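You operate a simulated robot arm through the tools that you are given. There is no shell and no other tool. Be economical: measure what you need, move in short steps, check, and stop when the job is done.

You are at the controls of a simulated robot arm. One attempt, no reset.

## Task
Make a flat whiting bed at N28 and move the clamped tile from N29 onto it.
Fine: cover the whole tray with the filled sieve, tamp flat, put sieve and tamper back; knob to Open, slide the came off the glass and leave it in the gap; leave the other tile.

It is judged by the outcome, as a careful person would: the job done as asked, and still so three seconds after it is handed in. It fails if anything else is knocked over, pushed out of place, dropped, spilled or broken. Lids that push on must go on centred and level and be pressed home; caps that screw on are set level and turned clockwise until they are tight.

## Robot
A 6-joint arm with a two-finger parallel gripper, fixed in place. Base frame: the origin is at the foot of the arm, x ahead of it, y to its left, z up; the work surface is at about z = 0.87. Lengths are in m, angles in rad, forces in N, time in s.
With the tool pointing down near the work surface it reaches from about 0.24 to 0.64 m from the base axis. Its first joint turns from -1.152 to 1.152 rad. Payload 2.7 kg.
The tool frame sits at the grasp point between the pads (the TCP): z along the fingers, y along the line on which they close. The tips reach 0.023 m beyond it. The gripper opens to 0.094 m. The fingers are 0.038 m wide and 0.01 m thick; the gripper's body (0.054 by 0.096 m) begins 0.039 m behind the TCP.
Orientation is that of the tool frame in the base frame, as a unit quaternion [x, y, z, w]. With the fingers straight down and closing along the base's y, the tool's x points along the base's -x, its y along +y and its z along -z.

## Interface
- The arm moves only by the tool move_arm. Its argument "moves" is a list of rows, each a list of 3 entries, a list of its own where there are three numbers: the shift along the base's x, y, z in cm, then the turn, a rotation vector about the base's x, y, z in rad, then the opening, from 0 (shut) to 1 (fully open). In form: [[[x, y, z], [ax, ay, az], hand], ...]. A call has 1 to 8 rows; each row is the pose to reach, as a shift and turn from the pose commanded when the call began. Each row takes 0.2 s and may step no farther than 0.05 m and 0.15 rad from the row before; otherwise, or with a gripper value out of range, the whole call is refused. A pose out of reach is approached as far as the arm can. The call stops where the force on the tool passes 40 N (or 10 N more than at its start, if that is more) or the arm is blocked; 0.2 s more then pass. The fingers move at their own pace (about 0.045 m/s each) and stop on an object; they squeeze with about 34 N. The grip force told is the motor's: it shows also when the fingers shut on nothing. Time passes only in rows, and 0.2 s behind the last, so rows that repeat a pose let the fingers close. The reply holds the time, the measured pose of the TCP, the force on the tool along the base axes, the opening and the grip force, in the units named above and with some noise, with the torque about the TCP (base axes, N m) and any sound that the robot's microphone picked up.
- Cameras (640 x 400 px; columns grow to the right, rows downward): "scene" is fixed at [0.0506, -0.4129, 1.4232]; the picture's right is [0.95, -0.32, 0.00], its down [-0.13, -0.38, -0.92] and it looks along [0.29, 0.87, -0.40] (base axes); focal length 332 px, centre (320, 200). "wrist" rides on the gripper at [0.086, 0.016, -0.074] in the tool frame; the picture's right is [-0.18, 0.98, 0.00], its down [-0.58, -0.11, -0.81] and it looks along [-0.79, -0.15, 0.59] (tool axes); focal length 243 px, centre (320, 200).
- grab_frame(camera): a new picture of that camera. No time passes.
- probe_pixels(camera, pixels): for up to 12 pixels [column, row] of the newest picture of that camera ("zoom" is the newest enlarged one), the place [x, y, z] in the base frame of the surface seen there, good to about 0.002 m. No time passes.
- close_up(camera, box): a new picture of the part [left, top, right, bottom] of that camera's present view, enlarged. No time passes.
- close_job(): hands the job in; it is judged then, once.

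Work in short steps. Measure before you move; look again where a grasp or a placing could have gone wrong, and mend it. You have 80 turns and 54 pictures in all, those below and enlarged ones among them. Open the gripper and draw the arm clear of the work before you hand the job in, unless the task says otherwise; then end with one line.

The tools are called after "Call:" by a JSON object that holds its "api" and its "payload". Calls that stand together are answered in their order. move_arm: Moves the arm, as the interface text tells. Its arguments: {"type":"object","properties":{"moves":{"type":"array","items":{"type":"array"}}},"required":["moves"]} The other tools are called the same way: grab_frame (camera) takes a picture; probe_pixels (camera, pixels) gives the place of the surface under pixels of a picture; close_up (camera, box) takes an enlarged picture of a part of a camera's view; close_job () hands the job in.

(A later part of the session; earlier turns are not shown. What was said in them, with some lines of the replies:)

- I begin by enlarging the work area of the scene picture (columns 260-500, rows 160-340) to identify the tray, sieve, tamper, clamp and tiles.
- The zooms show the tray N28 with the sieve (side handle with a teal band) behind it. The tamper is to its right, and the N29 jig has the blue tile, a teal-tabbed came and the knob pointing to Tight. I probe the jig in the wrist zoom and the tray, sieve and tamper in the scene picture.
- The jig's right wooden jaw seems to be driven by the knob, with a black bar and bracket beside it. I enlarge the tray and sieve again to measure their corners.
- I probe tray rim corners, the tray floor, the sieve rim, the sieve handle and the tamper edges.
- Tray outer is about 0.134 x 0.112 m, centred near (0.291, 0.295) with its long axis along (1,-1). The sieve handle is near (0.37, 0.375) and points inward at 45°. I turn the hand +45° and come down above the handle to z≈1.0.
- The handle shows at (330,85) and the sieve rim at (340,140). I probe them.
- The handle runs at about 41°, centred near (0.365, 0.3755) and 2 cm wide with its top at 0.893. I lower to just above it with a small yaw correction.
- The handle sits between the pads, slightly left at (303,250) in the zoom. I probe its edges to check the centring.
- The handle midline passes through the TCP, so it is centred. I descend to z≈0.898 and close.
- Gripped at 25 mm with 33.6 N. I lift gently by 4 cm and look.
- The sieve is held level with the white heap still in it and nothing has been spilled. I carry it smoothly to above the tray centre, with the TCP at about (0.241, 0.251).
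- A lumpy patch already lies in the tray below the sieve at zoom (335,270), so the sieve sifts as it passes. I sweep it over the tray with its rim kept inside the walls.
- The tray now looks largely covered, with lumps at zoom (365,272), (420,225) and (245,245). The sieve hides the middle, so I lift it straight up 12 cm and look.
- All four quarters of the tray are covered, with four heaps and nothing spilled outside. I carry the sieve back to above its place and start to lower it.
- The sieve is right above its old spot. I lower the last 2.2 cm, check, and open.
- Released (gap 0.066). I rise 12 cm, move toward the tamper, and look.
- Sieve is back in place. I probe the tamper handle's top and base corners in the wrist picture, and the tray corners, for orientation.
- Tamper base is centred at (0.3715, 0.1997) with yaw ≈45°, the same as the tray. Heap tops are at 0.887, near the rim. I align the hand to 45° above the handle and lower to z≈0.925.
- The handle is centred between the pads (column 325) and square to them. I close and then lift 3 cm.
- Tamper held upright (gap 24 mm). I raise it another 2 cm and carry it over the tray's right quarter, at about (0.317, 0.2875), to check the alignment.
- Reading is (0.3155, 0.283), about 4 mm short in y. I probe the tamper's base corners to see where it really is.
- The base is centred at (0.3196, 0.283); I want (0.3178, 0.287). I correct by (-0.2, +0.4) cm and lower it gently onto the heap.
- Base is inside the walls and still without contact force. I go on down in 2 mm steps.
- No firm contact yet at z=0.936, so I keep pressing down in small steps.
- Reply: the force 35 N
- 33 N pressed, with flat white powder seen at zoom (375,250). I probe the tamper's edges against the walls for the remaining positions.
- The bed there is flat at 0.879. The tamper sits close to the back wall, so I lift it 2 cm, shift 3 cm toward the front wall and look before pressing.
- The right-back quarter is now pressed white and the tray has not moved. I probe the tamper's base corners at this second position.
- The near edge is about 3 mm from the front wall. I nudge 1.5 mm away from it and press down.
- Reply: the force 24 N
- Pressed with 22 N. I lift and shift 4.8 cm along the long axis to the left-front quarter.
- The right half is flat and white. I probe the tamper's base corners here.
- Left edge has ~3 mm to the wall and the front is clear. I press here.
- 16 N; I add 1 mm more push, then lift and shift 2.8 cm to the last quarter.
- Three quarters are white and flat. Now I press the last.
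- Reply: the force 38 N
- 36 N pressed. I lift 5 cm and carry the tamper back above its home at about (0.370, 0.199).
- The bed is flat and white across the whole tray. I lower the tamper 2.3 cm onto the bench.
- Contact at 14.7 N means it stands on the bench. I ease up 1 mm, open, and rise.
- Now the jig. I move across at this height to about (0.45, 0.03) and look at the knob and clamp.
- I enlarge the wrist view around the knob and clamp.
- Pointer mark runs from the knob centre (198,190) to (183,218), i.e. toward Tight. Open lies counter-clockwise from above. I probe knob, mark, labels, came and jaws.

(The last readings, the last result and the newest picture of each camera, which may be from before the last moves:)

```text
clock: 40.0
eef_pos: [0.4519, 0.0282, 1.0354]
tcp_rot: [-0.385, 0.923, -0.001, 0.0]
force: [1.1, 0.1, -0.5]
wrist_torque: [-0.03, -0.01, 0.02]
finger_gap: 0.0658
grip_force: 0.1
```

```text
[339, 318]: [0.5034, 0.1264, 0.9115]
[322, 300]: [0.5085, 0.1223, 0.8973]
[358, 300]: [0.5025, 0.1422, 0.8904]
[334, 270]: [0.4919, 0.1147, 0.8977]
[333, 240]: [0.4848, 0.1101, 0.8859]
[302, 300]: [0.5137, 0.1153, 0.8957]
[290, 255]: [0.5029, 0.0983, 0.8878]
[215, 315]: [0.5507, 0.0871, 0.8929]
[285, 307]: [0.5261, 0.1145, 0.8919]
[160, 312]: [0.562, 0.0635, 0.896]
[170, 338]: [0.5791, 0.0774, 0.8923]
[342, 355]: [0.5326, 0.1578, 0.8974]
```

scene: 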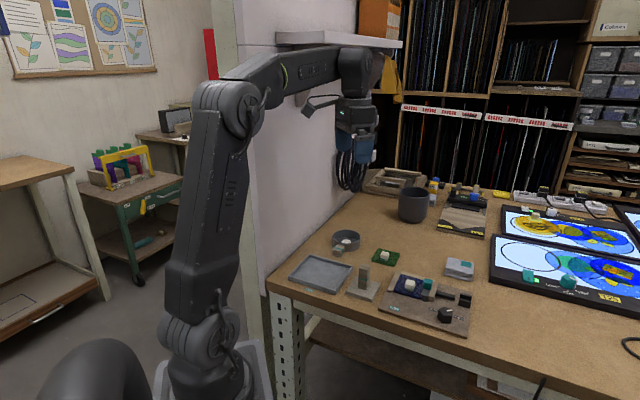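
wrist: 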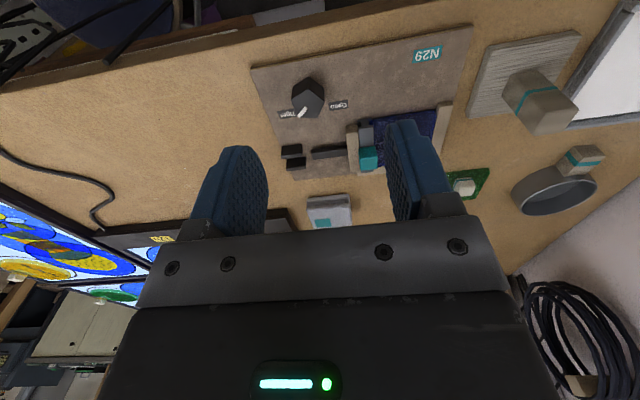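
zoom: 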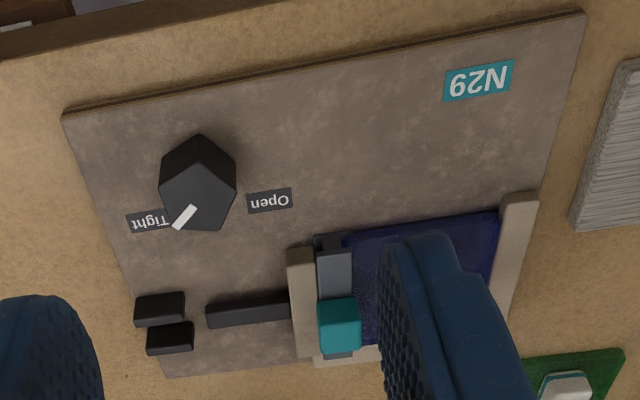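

Knob centre ≈ (0.493, 0.041) with its top at 0.905, Tight at about -4° and Open at about 95°. I turn the hand to yaw ≈ -27° (pads onto a flat) above the knob.

Call:
{"api": "move_arm", "payload": {"moves": [[[0.5, 0.2, 0], [0, 0, -0.15], 0.6], [[1, 0.4, 0], [0, 0, -0.3], 0.6], [[1.5, 0.6, 0], [0, 0, -0.45], 0.6], [[2, 0.8, 0], [0, 0, -0.6], 0.6], [[2.5, 1, 0], [0, 0, -0.75], 0.6], [[3, 1.1, 0], [0, 0, -0.9], 0.6], [[3.5, 1.2, 0], [0, 0, -1.05], 0.6], [[4.1, 1.3, 0], [0, 0, -1.2], 0.6]]}}

Call:
{"api": "move_arm", "payload": {"moves": [[[0, 0, -3], [0, 0, -0.057], 0.6], [[0, 0, -6], [0, 0, -0.057], 0.6], [[0, 0, -9], [0, 0, -0.057], 0.6], [[0, 0, -9], [0, 0, -0.057], 0.6], [[0, 0, -9], [0, 0, -0.057], 0.6]]}}

Call:
{"api": "grab_frame", "payload": {"camera": "wrist"}}

```text
clock: 41.8
eef_pos: [0.4923, 0.0426, 1.0361]
tcp_rot: [0.206, 0.978, 0.0, 0.0]
force: [-0.1, 1.0, -0.1]
wrist_torque: [0.01, -0.01, 0.01]
finger_gap: 0.0563
grip_force: 0.0
```

```text
clock: 43.0
eef_pos: [0.4931, 0.0439, 0.9444]
tcp_rot: [0.231, 0.973, 0.001, 0.0]
force: [-0.8, -0.1, 0.0]
wrist_torque: [0.03, 0.03, -0.01]
finger_gap: 0.0564
grip_force: 0.0
```

```text
22 pictures are left
```

wrist: 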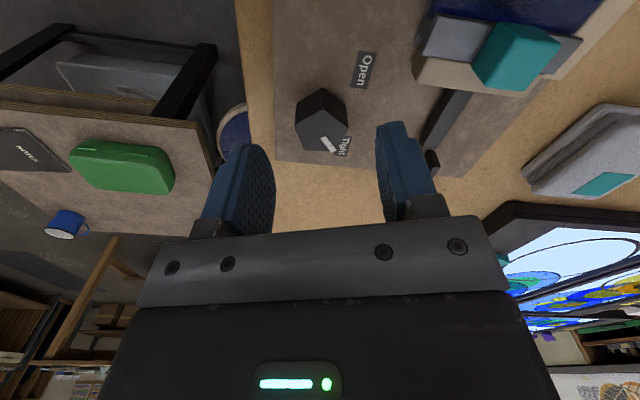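

The knob is roughly centred at (322,125) between the pads. I probe its top for fine centring.

Call:
{"api": "probe_pixels", "payload": {"camera": "wrist", "pixels": [[299, 120], [308, 148], [324, 107], [347, 128], [326, 128], [336, 152], [322, 130]]}}

```text
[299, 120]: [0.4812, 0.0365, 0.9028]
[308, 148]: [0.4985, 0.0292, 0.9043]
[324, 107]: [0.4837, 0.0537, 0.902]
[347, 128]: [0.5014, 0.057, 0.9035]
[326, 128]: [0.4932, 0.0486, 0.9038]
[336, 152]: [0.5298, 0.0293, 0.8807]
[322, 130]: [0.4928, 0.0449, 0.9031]
```

Centre is (0.495, 0.0434), within 2 mm. I lower 3.5 cm and close on the knob.

Call:
{"api": "move_arm", "payload": {"moves": [[[0.15, 0, -1.8], [0, 0, 0], 0.6], [[0.15, 0, -3.5], [0, 0, 0], 0.6], [[0.15, 0, -3.5], [0, 0, 0], 0.3], [[0.15, 0, -3.5], [0, 0, 0], 0], [[0.15, 0, -3.5], [0, 0, 0], 0], [[0.15, 0, -3.5], [0, 0, 0], 0]]}}

```text
clock: 44.4
eef_pos: [0.4922, 0.0438, 0.9093]
tcp_rot: [0.232, 0.973, 0.0, 0.0]
force: [2.6, 4.9, -5.3]
wrist_torque: [-0.15, -0.66, 0.04]
finger_gap: 0.0304
grip_force: 44.9
```

Gripped at 30 mm. I turn it counter-clockwise 1.2 rad first.

Call:
{"api": "move_arm", "payload": {"moves": [[[0, 0, 0], [0, 0, 0.15], 0], [[0, 0, 0], [0, 0, 0.3], 0], [[0, 0, 0], [0, 0, 0.45], 0], [[0, 0, 0], [0, 0, 0.6], 0], [[0, 0, 0], [0, 0, 0.75], 0], [[0, 0, 0], [0, 0, 0.9], 0], [[0, 0, 0], [0, 0, 1.05], 0], [[0, 0, 0], [0, 0, 1.2], 0]]}}

```text
clock: 46.2
eef_pos: [0.4925, 0.0425, 0.9095]
tcp_rot: [-0.359, 0.933, 0.0, 0.001]
force: [-5.6, -2.8, 11.7]
wrist_torque: [0.07, 0.43, -0.03]
finger_gap: 0.0303
grip_force: 45.7
```

Forces are small and the turn went through. I turn the remaining 0.53 rad.

Call:
{"api": "move_arm", "payload": {"moves": [[[0, 0, 0], [0, 0, 0.13], 0], [[0, 0, 0], [0, 0, 0.27], 0], [[0, 0, 0], [0, 0, 0.4], 0], [[0, 0, 0], [0, 0, 0.53], 0], [[0, 0, 0], [0, 0, 0.53], 0]]}}

Call:
{"api": "close_up", "payload": {"camera": "scene", "box": [370, 250, 490, 340]}}

```text
clock: 47.4
eef_pos: [0.4934, 0.0406, 0.9091]
tcp_rot: [-0.591, 0.807, -0.001, 0.001]
force: [0.9, -17.1, 16.2]
wrist_torque: [-0.64, 0.59, -0.02]
finger_gap: 0.0304
grip_force: 44.9
```

```text
4.44 times, centred on (430, 295) of scene
```

zoom: 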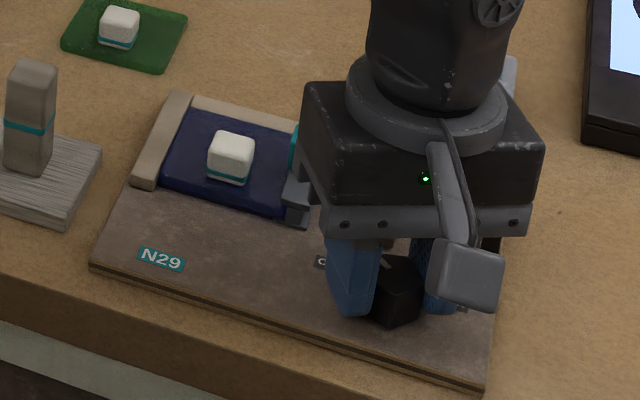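

I open, rise and turn back to yaw 45°, then check the mark.

Call:
{"api": "move_arm", "payload": {"moves": [[[0, 0, 0], [0, 0, 0], 0.5], [[0, 0, 0], [0, 0, 0], 0.5], [[0, 0, 0], [0, 0, 0], 0.5], [[0, 0, 3.5], [0, 0, 0], 0.5], [[-0.5, -0.5, 8], [0, 0, -0.15], 0.5], [[-1.5, -1.5, 12], [0, 0, -0.3], 0.5], [[-2.5, -2.5, 12], [0, 0, -0.45], 0.5], [[-2.5, -2.5, 12], [0, 0, -0.48], 0.5]]}}

Call:
{"api": "close_up", "payload": {"camera": "wrist", "box": [220, 20, 460, 190]}}

Call:
{"api": "close_up", "payload": {"camera": "scene", "box": [370, 250, 490, 340]}}

```text
clock: 49.2
eef_pos: [0.4662, 0.0183, 1.0282]
tcp_rot: [-0.38, 0.925, 0.0, 0.0]
force: [0.7, 0.0, -0.4]
wrist_torque: [-0.03, 0.0, -0.02]
finger_gap: 0.0472
grip_force: 0.0
```

```text
2.35 times, centred on (340, 105) of wrist
```

zoom: 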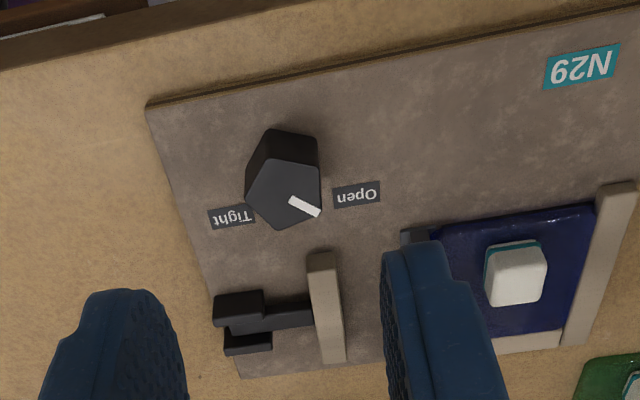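

```text
4.44 times, centred on (430, 295) of scene
```

zoom: 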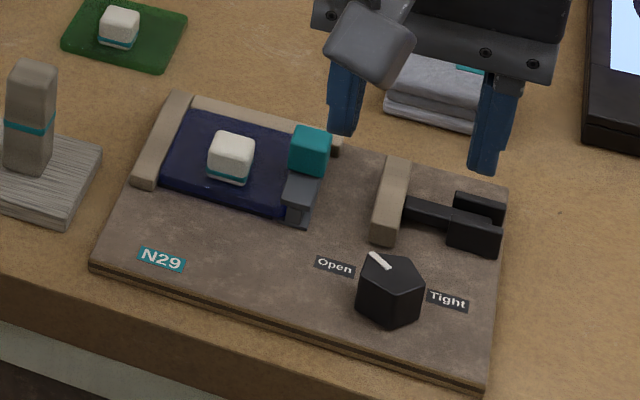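

The jaw has moved right against the black bracket, leaving a gap beside the came. I probe the mark versus the Open label, and the came, jaw and tile geometry.

Call:
{"api": "probe_pixels", "payload": {"camera": "zoom", "pixels": [[372, 255], [389, 268], [390, 272], [335, 266], [310, 135], [300, 185], [295, 210], [330, 155], [290, 150], [385, 220], [393, 165], [280, 205]]}}

Call:
{"api": "probe_pixels", "payload": {"camera": "zoom", "pixels": [[165, 180], [192, 112], [278, 215], [232, 140], [232, 178], [210, 150], [253, 150], [183, 100], [140, 180], [340, 145], [335, 200], [250, 200]]}}

```text
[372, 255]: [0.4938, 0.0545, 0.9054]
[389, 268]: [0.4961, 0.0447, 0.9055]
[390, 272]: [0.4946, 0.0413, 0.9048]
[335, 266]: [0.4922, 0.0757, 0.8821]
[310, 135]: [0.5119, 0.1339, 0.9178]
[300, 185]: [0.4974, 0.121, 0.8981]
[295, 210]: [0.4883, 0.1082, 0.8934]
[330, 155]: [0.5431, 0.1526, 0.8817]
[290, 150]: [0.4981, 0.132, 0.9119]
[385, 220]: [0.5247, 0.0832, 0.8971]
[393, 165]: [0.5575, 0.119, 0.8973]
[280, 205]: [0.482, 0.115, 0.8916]
```

```text
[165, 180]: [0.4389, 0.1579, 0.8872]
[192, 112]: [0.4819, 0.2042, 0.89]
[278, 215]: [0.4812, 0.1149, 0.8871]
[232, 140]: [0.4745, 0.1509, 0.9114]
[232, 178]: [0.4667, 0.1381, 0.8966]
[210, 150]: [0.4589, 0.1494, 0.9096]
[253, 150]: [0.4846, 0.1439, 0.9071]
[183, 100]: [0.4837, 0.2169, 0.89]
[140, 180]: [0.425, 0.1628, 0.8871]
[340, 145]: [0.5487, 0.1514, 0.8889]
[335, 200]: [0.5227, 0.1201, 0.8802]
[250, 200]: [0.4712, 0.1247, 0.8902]
```

The mark (about 100°) is on Open. The jaw's left face is ~3 cm beyond the came. I turn the hand to yaw -45° above the teal tab at about (0.508, 0.135), so the pads close along the came.

Call:
{"api": "move_arm", "payload": {"moves": [[[0.5, 1.4, 0], [0, 0, -0.15], 0.5], [[1, 2.9, 0], [0, 0, -0.3], 0.5], [[1.5, 4.3, 0], [0, 0, -0.45], 0.5], [[2, 5.8, 0], [0, 0, -0.6], 0.5], [[2.6, 7.3, 0], [0, 0, -0.75], 0.5], [[3.1, 8.7, 0], [0, 0, -0.9], 0.5], [[3.6, 10.2, 0], [0, 0, -1.05], 0.5], [[4.2, 11.6, 0], [0, 0, -1.2], 0.5]]}}

Call:
{"api": "move_arm", "payload": {"moves": [[[0, 0, -1.5], [0, 0, -0.12], 0.5], [[0, 0, -3], [0, 0, -0.24], 0.5], [[0, 0, -5], [0, 0, -0.36], 0.5], [[0, 0, -5], [0, 0, -0.36], 0.5], [[0, 0, -5], [0, 0, -0.36], 0.5]]}}

Call:
{"api": "close_up", "payload": {"camera": "wrist", "box": [200, 30, 460, 230]}}

```text
clock: 51.0
eef_pos: [0.5101, 0.1344, 1.0279]
tcp_rot: [0.208, 0.978, 0.0, 0.0]
force: [0.7, -0.1, 0.2]
wrist_torque: [-0.01, -0.02, -0.03]
finger_gap: 0.0467
grip_force: 0.1
```

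```text
clock: 52.2
eef_pos: [0.5098, 0.1355, 0.979]
tcp_rot: [0.381, 0.925, 0.001, 0.0]
force: [0.9, -0.1, -0.1]
wrist_torque: [0.01, 0.02, 0.0]
finger_gap: 0.0473
grip_force: 0.0
```

```text
2.00 times, centred on (330, 130) of wrist
```

zoom: 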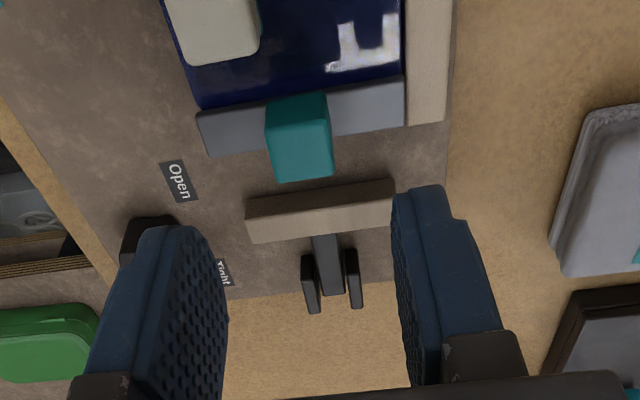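

A clear view: the teal tab at (300,140), came strip (200-405, 80-155) and jaw bar (245-395, 180-240) with the gap between. I probe these.

Call:
{"api": "probe_pixels", "payload": {"camera": "zoom", "pixels": [[272, 130], [325, 125], [278, 178], [330, 173], [302, 150], [205, 152], [400, 118], [200, 115], [404, 80], [250, 212], [392, 182], [258, 40]]}}

```text
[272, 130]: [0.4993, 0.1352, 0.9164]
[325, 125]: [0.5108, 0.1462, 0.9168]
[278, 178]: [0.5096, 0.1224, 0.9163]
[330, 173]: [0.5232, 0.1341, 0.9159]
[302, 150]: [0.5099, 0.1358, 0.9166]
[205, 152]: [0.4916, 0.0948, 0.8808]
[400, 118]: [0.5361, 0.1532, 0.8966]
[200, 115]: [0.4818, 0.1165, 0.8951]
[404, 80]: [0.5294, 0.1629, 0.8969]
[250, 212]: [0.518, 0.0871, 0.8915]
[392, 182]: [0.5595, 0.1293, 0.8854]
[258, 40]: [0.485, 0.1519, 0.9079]
```

Tab centre (0.5107, 0.1345) is under the TCP. The came spans about 0.262–0.2735 along the jig axis and the jaw face is at 0.307, so a 1.9 cm slide puts it mid-gap. I lower 5.4 cm and close on the tab.

Call:
{"api": "move_arm", "payload": {"moves": [[[0.05, -0.05, -2], [0, 0, 0], 0.5], [[0.05, -0.05, -4], [0, 0, 0], 0.5], [[0.05, -0.05, -5.4], [0, 0, 0], 0.5], [[0.05, -0.05, -5.4], [0, 0, 0], 0.5], [[0.05, -0.05, -5.4], [0, 0, 0], 0.2], [[0.05, -0.05, -5.4], [0, 0, 0], 0.1], [[0.05, -0.05, -5.4], [0, 0, 0], 0], [[0.05, -0.05, -5.4], [0, 0, 0], 0]]}}

```text
clock: 54.0
eef_pos: [0.5087, 0.1343, 0.925]
tcp_rot: [0.379, 0.925, 0.0, 0.0]
force: [0.9, 0.7, -0.4]
wrist_torque: [-0.01, 0.02, 0.03]
finger_gap: 0.0192
grip_force: 33.7
```

Gripped at 19 mm with no side force. I slide along the jig axis (0.71, -0.70) by 1.9 cm.

Call:
{"api": "move_arm", "payload": {"moves": [[[0.21, -0.21, 0], [0, 0, 0], 0], [[0.43, -0.42, 0], [0, 0, 0], 0], [[0.64, -0.63, 0], [0, 0, 0], 0], [[0.85, -0.84, 0], [0, 0, 0], 0], [[1.07, -1.05, 0], [0, 0, 0], 0], [[1.28, -1.26, 0], [0, 0, 0], 0], [[1.35, -1.33, 0], [0, 0, 0], 0], [[1.35, -1.33, 0], [0, 0, 0], 0]]}}

Call:
{"api": "close_up", "payload": {"camera": "wrist", "box": [200, 30, 460, 230]}}

Call:
{"api": "close_up", "payload": {"camera": "scene", "box": [370, 250, 490, 340]}}

```text
clock: 55.8
eef_pos: [0.5225, 0.1198, 0.9251]
tcp_rot: [0.38, 0.925, 0.0, 0.0]
force: [-1.1, -0.1, 0.0]
wrist_torque: [-0.02, 0.01, 0.02]
finger_gap: 0.0189
grip_force: 34.5
```

```text
2.00 times, centred on (330, 130) of wrist
```

zoom: 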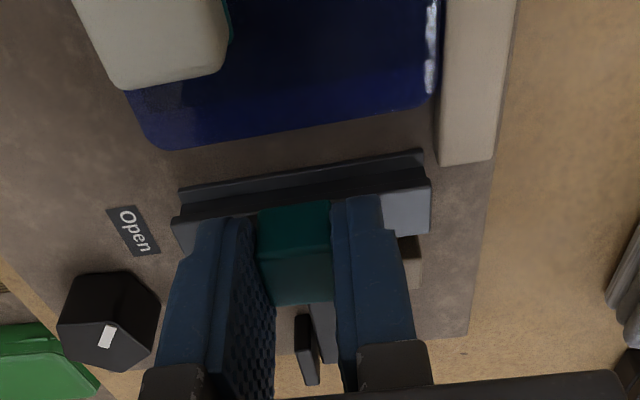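

```text
4.44 times, centred on (430, 295) of scene
```

zoom: 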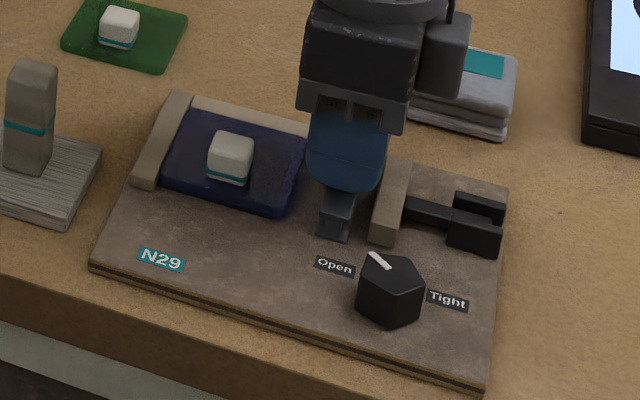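

The came is clear of the glass in the gap and the tile has not moved. I release, rise 10 cm and start turning back to yaw 45° toward the tile handle near (0.470, 0.148).

Call:
{"api": "move_arm", "payload": {"moves": [[[0, 0, 0], [0, 0, 0], 0.4], [[0, 0, 0], [0, 0, 0], 0.5], [[0, 0, 0], [0, 0, 0], 0.5], [[0, 0, 3], [0, 0, 0], 0.5], [[0, 0, 7], [0, 0, 0], 0.5], [[-1.5, 1, 10], [0, 0, 0.15], 0.6], [[-3, 1.5, 10], [0, 0, 0.3], 0.6], [[-4.5, 2, 10], [0, 0, 0.45], 0.6]]}}

Call:
{"api": "move_arm", "payload": {"moves": [[[-0.5, 0.2, 0], [0, 0, 0.14], 0.6], [[-1.0, 0.4, 0], [0, 0, 0.28], 0.6], [[-1.5, 0.6, 0], [0, 0, 0.42], 0.6], [[-2.0, 0.7, 0], [0, 0, 0.56], 0.6], [[-2.3, 0.7, 0], [0, 0, 0.7], 0.6], [[-2.5, 0.7, 0], [0, 0, 0.84], 0.6], [[-2.5, 0.7, 0], [0, 0, 0.98], 0.6], [[-2.5, 0.7, 0], [0, 0, 1.115], 0.6]]}}

Call:
{"api": "grab_frame", "payload": {"camera": "wrist"}}

Call:
{"api": "close_up", "payload": {"camera": "scene", "box": [370, 250, 490, 340]}}

```text
clock: 57.6
eef_pos: [0.4793, 0.1393, 1.0241]
tcp_rot: [0.162, 0.987, 0.001, 0.0]
force: [0.2, -0.4, -0.5]
wrist_torque: [-0.01, 0.03, 0.02]
finger_gap: 0.0567
grip_force: 0.0
```

```text
clock: 59.4
eef_pos: [0.4532, 0.1477, 1.0253]
tcp_rot: [-0.384, 0.923, 0.0, 0.0]
force: [-1.3, -0.7, -0.8]
wrist_torque: [0.0, 0.0, -0.01]
finger_gap: 0.0567
grip_force: 0.1
```

```text
15 pictures are left
```

wrist: 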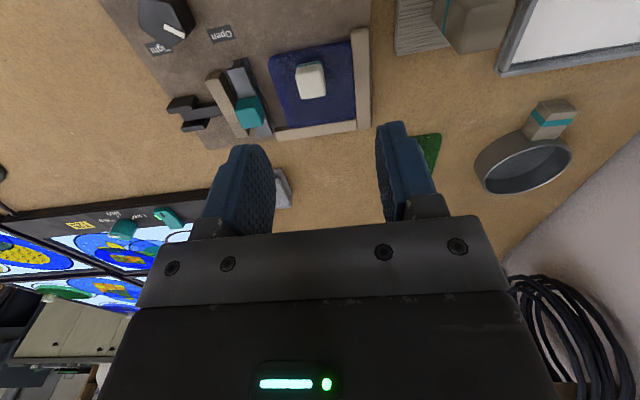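

```text
4.44 times, centred on (430, 295) of scene
```

zoom: 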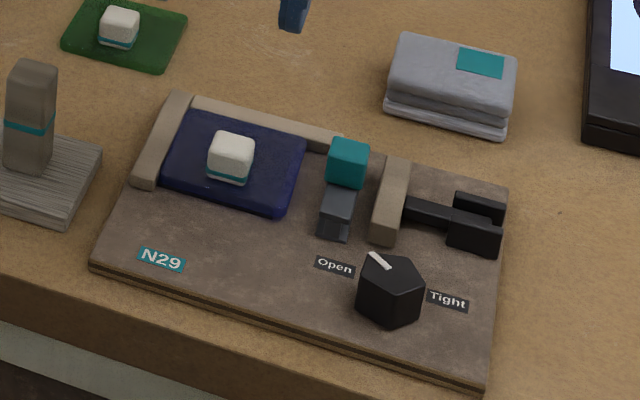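

The came stands in the gap at zoom (340,200). I probe the tile's handle and corners in both views.

Call:
{"api": "probe_pixels", "payload": {"camera": "wrist", "pixels": [[299, 72], [323, 68], [326, 92], [303, 97], [312, 82], [270, 55], [349, 44], [353, 114], [279, 126], [312, 65]]}}

Call:
{"api": "probe_pixels", "payload": {"camera": "zoom", "pixels": [[163, 177], [190, 113], [305, 148], [280, 212], [213, 140], [233, 133], [252, 145], [238, 155], [232, 145]]}}

```text
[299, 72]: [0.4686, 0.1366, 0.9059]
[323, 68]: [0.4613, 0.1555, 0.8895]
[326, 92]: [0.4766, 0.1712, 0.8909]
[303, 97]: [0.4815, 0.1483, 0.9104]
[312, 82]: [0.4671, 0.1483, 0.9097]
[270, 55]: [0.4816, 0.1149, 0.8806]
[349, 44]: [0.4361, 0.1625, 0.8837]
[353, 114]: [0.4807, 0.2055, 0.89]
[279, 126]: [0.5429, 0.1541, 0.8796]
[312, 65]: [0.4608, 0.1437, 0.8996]
```

```text
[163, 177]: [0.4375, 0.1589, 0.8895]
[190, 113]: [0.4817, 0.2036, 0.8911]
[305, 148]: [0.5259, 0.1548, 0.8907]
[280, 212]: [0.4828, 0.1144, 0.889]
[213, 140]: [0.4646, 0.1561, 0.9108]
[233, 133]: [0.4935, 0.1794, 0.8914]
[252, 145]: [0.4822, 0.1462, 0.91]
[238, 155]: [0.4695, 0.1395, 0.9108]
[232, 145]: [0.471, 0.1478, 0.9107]
```

Tile centre ≈ (0.482, 0.158), with the handle at (0.470, 0.148) and its top at 0.911. The tile is already aligned with the tray. I descend to z≈0.94 above the handle and check.

Call:
{"api": "move_arm", "payload": {"moves": [[[1.0, 0.05, -3], [0, 0, 0], 0.6], [[1.7, 0.05, -6], [0, 0, 0], 0.6], [[1.7, 0.05, -8.5], [0, 0, 0], 0.6], [[1.7, 0.05, -8.5], [0, 0, 0], 0.6], [[1.7, 0.05, -8.5], [0, 0, 0], 0.6]]}}

Call:
{"api": "close_up", "payload": {"camera": "wrist", "box": [200, 30, 460, 230]}}

```text
clock: 60.6
eef_pos: [0.4709, 0.1481, 0.9402]
tcp_rot: [-0.384, 0.923, 0.001, -0.001]
force: [0.1, -0.1, 0.5]
wrist_torque: [-0.03, -0.02, 0.01]
finger_gap: 0.0566
grip_force: 0.1
```

```text
2.00 times, centred on (330, 130) of wrist
```

zoom: 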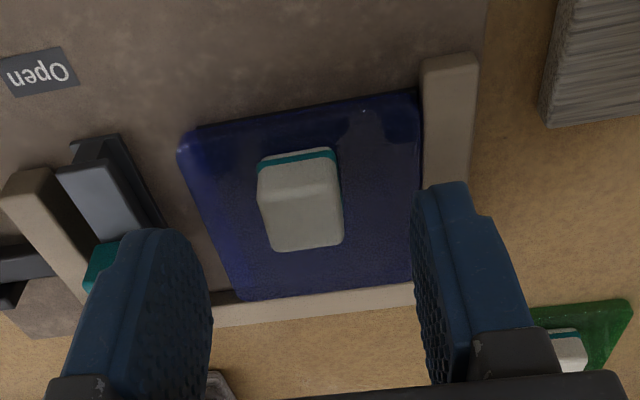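

Handle at (300,205) sits between the pads; the +u finger is ~1 cm clear of the came's tab. I probe the handle's top corners for centring.

Call:
{"api": "probe_pixels", "payload": {"camera": "zoom", "pixels": [[263, 195], [338, 188], [275, 245], [340, 238], [302, 215], [260, 172], [332, 160]]}}

```text
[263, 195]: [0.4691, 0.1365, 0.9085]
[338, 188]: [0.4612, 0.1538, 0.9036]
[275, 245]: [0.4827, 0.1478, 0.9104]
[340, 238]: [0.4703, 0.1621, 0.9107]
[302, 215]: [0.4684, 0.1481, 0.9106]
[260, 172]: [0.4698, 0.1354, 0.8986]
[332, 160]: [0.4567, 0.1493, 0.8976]
```

Handle centre (0.4708, 0.150); I nudge +1.5 mm in y, lower to z≈0.917 and close.

Call:
{"api": "move_arm", "payload": {"moves": [[[0, 0.15, -1.2], [0, 0, 0], 0.6], [[0, 0.15, -2.3], [0, 0, 0], 0.6], [[0, 0.15, -2.3], [0, 0, 0], 0.6], [[0, 0.15, -2.3], [0, 0, 0], 0.3], [[0, 0.15, -2.3], [0, 0, 0], 0.1], [[0, 0.15, -2.3], [0, 0, 0], 0], [[0, 0.15, -2.3], [0, 0, 0], 0], [[0, 0.15, -2.3], [0, 0, 0], 0]]}}

```text
clock: 62.4
eef_pos: [0.4696, 0.15, 0.9179]
tcp_rot: [-0.383, 0.924, 0.0, 0.0]
force: [7.4, -7.7, 0.5]
wrist_torque: [-0.24, -0.17, -0.06]
finger_gap: 0.0209
grip_force: 33.6
```

A small side force along +u (the tile is pressed on its left stop). I ease 1.5 mm to +u and lift gently.

Call:
{"api": "move_arm", "payload": {"moves": [[[0.1, -0.1, 0], [0, 0, 0], 0], [[0.15, -0.15, 0.4], [0, 0, 0], 0], [[0.15, -0.15, 1.2], [0, 0, 0], 0], [[0.15, -0.15, 2.5], [0, 0, 0], 0], [[0.15, -0.15, 4.5], [0, 0, 0], 0], [[0.15, -0.15, 6.5], [0, 0, 0], 0], [[0.15, -0.15, 8], [0, 0, 0], 0], [[0.15, -0.15, 8], [0, 0, 0], 0]]}}

Call:
{"api": "close_up", "payload": {"camera": "scene", "box": [340, 215, 490, 335]}}

```text
clock: 64.2
eef_pos: [0.4723, 0.1475, 0.998]
tcp_rot: [-0.384, 0.923, 0.0, -0.001]
force: [0.8, -0.2, 0.4]
wrist_torque: [0.03, 0.03, -0.04]
finger_gap: 0.0209
grip_force: 33.7
```

```text
3.33 times, centred on (415, 275) of scene
```

zoom: 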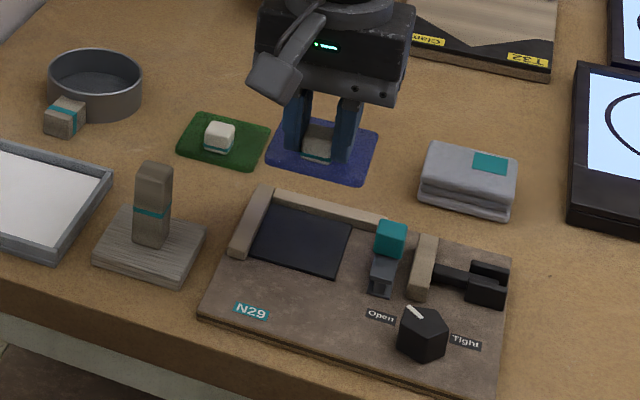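

Tile held level; the jig, came and jaw undisturbed. I raise 4 cm more and carry it to above the tray centre.

Call:
{"api": "move_arm", "payload": {"moves": [[[0, 0, 4], [0, 0, 0], 0], [[-2, 1.5, 4], [0, 0, 0], 0], [[-5.5, 4, 4], [0, 0, 0], 0], [[-9, 6.5, 4], [0, 0, 0], 0], [[-12.5, 9, 4], [0, 0, 0], 0], [[-16, 11.5, 4], [0, 0, 0], 0], [[-18.3, 13.2, 4], [0, 0, 0], 0], [[-19.3, 13.9, 4], [0, 0, 0], 0]]}}

Call:
{"api": "move_arm", "payload": {"moves": [[[0, 0, -3], [0, 0, 0], 0], [[0, 0, -6], [0, 0, 0], 0], [[0, 0, -8], [0, 0, 0], 0], [[0, 0, -9.5], [0, 0, 0], 0], [[0, 0, -9.5], [0, 0, 0], 0], [[0, 0, -9.5], [0, 0, 0], 0]]}}

Call:
{"api": "close_up", "payload": {"camera": "scene", "box": [274, 225, 384, 303]}}

```text
clock: 66.0
eef_pos: [0.2785, 0.2871, 1.0384]
tcp_rot: [-0.383, 0.924, -0.001, -0.001]
force: [-0.5, -0.5, -1.3]
wrist_torque: [-0.01, 0.02, 0.02]
finger_gap: 0.021
grip_force: 33.9
```

```text
clock: 67.4
eef_pos: [0.2786, 0.2854, 0.943]
tcp_rot: [-0.384, 0.923, 0.0, -0.001]
force: [0.3, 0.4, -0.1]
wrist_torque: [-0.01, 0.01, 0.02]
finger_gap: 0.021
grip_force: 33.8
```

```text
5.13 times, centred on (329, 264) of scene
```

zoom: 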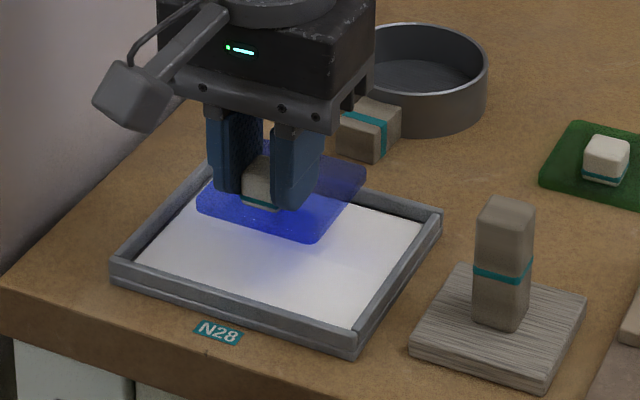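

I probe the tile's corners to verify centring over the tray.

Call:
{"api": "probe_pixels", "payload": {"camera": "zoom", "pixels": [[200, 203], [310, 236], [364, 170], [356, 335], [442, 212], [112, 260], [330, 270]]}}

```text
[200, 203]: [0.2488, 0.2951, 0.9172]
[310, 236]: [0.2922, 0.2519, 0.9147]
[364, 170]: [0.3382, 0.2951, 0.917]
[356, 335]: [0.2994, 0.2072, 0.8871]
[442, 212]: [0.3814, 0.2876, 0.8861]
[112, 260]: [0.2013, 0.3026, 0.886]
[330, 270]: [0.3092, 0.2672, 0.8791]
```

Tile centre (0.2935, 0.2951) matches the tray centre. I lower gently to the bed.

Call:
{"api": "move_arm", "payload": {"moves": [[[-0.15, 0, -0.9], [0, 0, 0], 0], [[-0.15, 0, -1.7], [0, 0, 0], 0], [[-0.15, 0, -2.2], [0, 0, 0], 0], [[-0.15, 0, -2.5], [0, 0, 0], 0], [[-0.15, 0, -2.6], [0, 0, 0], 0]]}}

```text
clock: 68.6
eef_pos: [0.2787, 0.2866, 0.9163]
tcp_rot: [-0.383, 0.924, 0.001, 0.0]
force: [0.5, 1.2, -0.3]
wrist_torque: [-0.01, 0.0, -0.01]
finger_gap: 0.021
grip_force: 33.9
```

No contact force yet; I go down another millimetre or two.

Call:
{"api": "move_arm", "payload": {"moves": [[[0, 0, -0.1], [0, 0, 0], 0], [[0, 0, -0.15], [0, 0, 0], 0], [[0, 0, -0.15], [0, 0, 0], 0]]}}

```text
clock: 69.4
eef_pos: [0.2782, 0.288, 0.915]
tcp_rot: [-0.384, 0.923, 0.0, 0.0]
force: [-1.0, 0.3, -1.2]
wrist_torque: [-0.04, 0.01, -0.02]
finger_gap: 0.0208
grip_force: 34.0
```

Call:
{"api": "move_arm", "payload": {"moves": [[[0, 0, -0.1], [0, 0, 0], 0], [[0, 0, -0.2], [0, 0, 0], 0], [[0, 0, -0.2], [0, 0, 0], 0]]}}

Call:
{"api": "close_up", "payload": {"camera": "scene", "box": [274, 225, 384, 303]}}

```text
clock: 70.2
eef_pos: [0.2778, 0.2862, 0.9117]
tcp_rot: [-0.383, 0.924, 0.0, 0.0]
force: [0.4, 0.0, -0.8]
wrist_torque: [0.0, -0.02, 0.01]
finger_gap: 0.0208
grip_force: 34.5
```

```text
5.13 times, centred on (329, 264) of scene
```

zoom: 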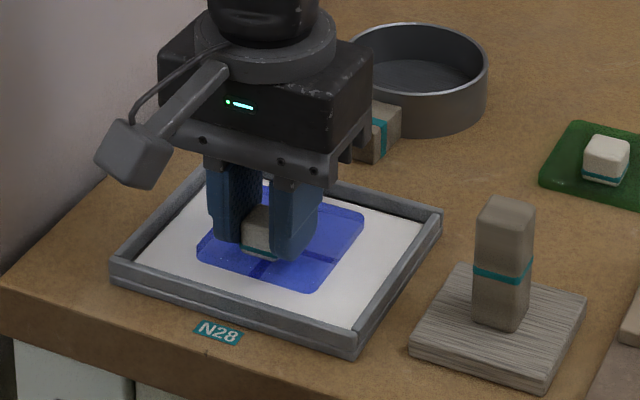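

The tile looks almost on the bed. I probe its top to compare with the bed level (0.879).

Call:
{"api": "probe_pixels", "payload": {"camera": "zoom", "pixels": [[310, 275], [345, 230], [215, 250], [315, 288], [330, 300], [300, 280]]}}

```text
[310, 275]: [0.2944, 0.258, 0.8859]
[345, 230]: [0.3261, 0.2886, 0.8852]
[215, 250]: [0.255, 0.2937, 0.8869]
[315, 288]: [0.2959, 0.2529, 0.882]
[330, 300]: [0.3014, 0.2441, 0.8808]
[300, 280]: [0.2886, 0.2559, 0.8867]
```

Tile top is at 0.886, so the bottom is within about a millimetre of the bed. I go down in half-millimetre steps, watching the force.

Call:
{"api": "move_arm", "payload": {"moves": [[[0, 0, -0.05], [0, 0, 0], 0], [[0, 0, -0.1], [0, 0, 0], 0], [[0, 0, -0.1], [0, 0, 0], 0]]}}

```text
clock: 71.0
eef_pos: [0.2768, 0.286, 0.9119]
tcp_rot: [-0.384, 0.924, 0.0, 0.0]
force: [1.3, 0.5, 0.1]
wrist_torque: [-0.01, 0.01, 0.01]
finger_gap: 0.021
grip_force: 33.6
```

Call:
{"api": "move_arm", "payload": {"moves": [[[0, 0, -0.1], [0, 0, 0], 0], [[0, 0, -0.15], [0, 0, 0], 0], [[0, 0, -0.15], [0, 0, 0], 0]]}}

```text
clock: 71.8
eef_pos: [0.2781, 0.2866, 0.9101]
tcp_rot: [-0.384, 0.924, 0.0, 0.001]
force: [-3.9, -3.8, 18.2]
wrist_torque: [-0.11, 0.13, 0.02]
finger_gap: 0.0209
grip_force: 34.2
```

Contact, 18 N: the tile rests on the bed. I ease up 1 mm, open, then rise and draw clear.

Call:
{"api": "move_arm", "payload": {"moves": [[[0, 0, 0.1], [0, 0, 0], 0], [[0, 0, 0.1], [0, 0, 0], 0.3], [[0, 0, 0.1], [0, 0, 0], 0.45], [[0, 0, 0.1], [0, 0, 0], 0.45], [[0, 0, 2], [0, 0, 0], 0.45], [[0, 0, 6], [0, 0, 0], 0.45], [[0, 0, 11], [0, 0, 0], 0.45], [[0, 0, 15], [0, 0, 0], 0.45]]}}

Call:
{"api": "close_up", "payload": {"camera": "scene", "box": [274, 215, 404, 313]}}

Call:
{"api": "grab_frame", "payload": {"camera": "scene"}}

```text
clock: 73.6
eef_pos: [0.2797, 0.2877, 1.0619]
tcp_rot: [-0.384, 0.923, 0.0, 0.0]
force: [-0.1, -0.2, -0.7]
wrist_torque: [0.03, 0.03, -0.01]
finger_gap: 0.0422
grip_force: 0.1
```

```text
4.08 times, centred on (339, 264) of scene
```

zoom: 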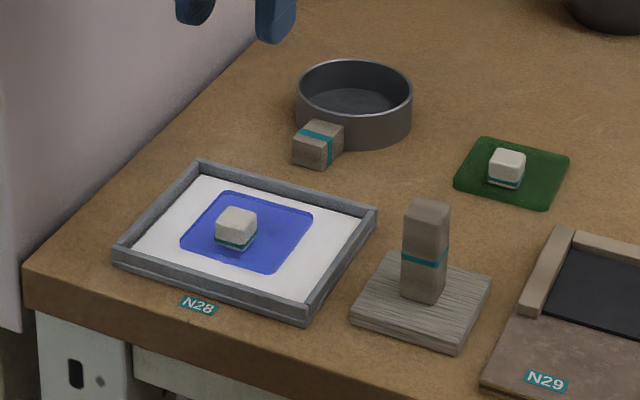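

```text
8 pictures are left
```

scene: 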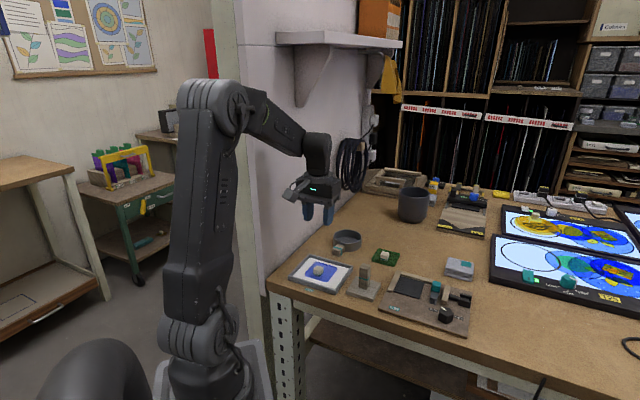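

The tile lies flat and centred on the bed, everything else in place. I open fully, raise the arm further, and hand in.

Call:
{"api": "move_arm", "payload": {"moves": [[[0, 0, 4], [0, 0, 0], 0.7], [[0, 0, 8], [0, 0, 0], 1], [[0, 0, 12], [0, 0, 0], 1], [[0, 0, 12], [0, 0, 0], 1]]}}

Call:
{"api": "close_job", "payload": {}}

```text
clock: 74.6
eef_pos: [0.2807, 0.2855, 1.1836]
tcp_rot: [-0.383, 0.924, 0.0, -0.001]
force: [-0.1, -0.1, 0.0]
wrist_torque: [-0.03, -0.04, -0.04]
finger_gap: 0.094
grip_force: 0.1
```

```text
The job is handed in.
```

The job is handed in: the clamped tile lies flat and centred on the tamped whiting bed at N28, the sieve and tamper are back in place, the knob is at Open, the came is in the gap, and the other tile was not touched.
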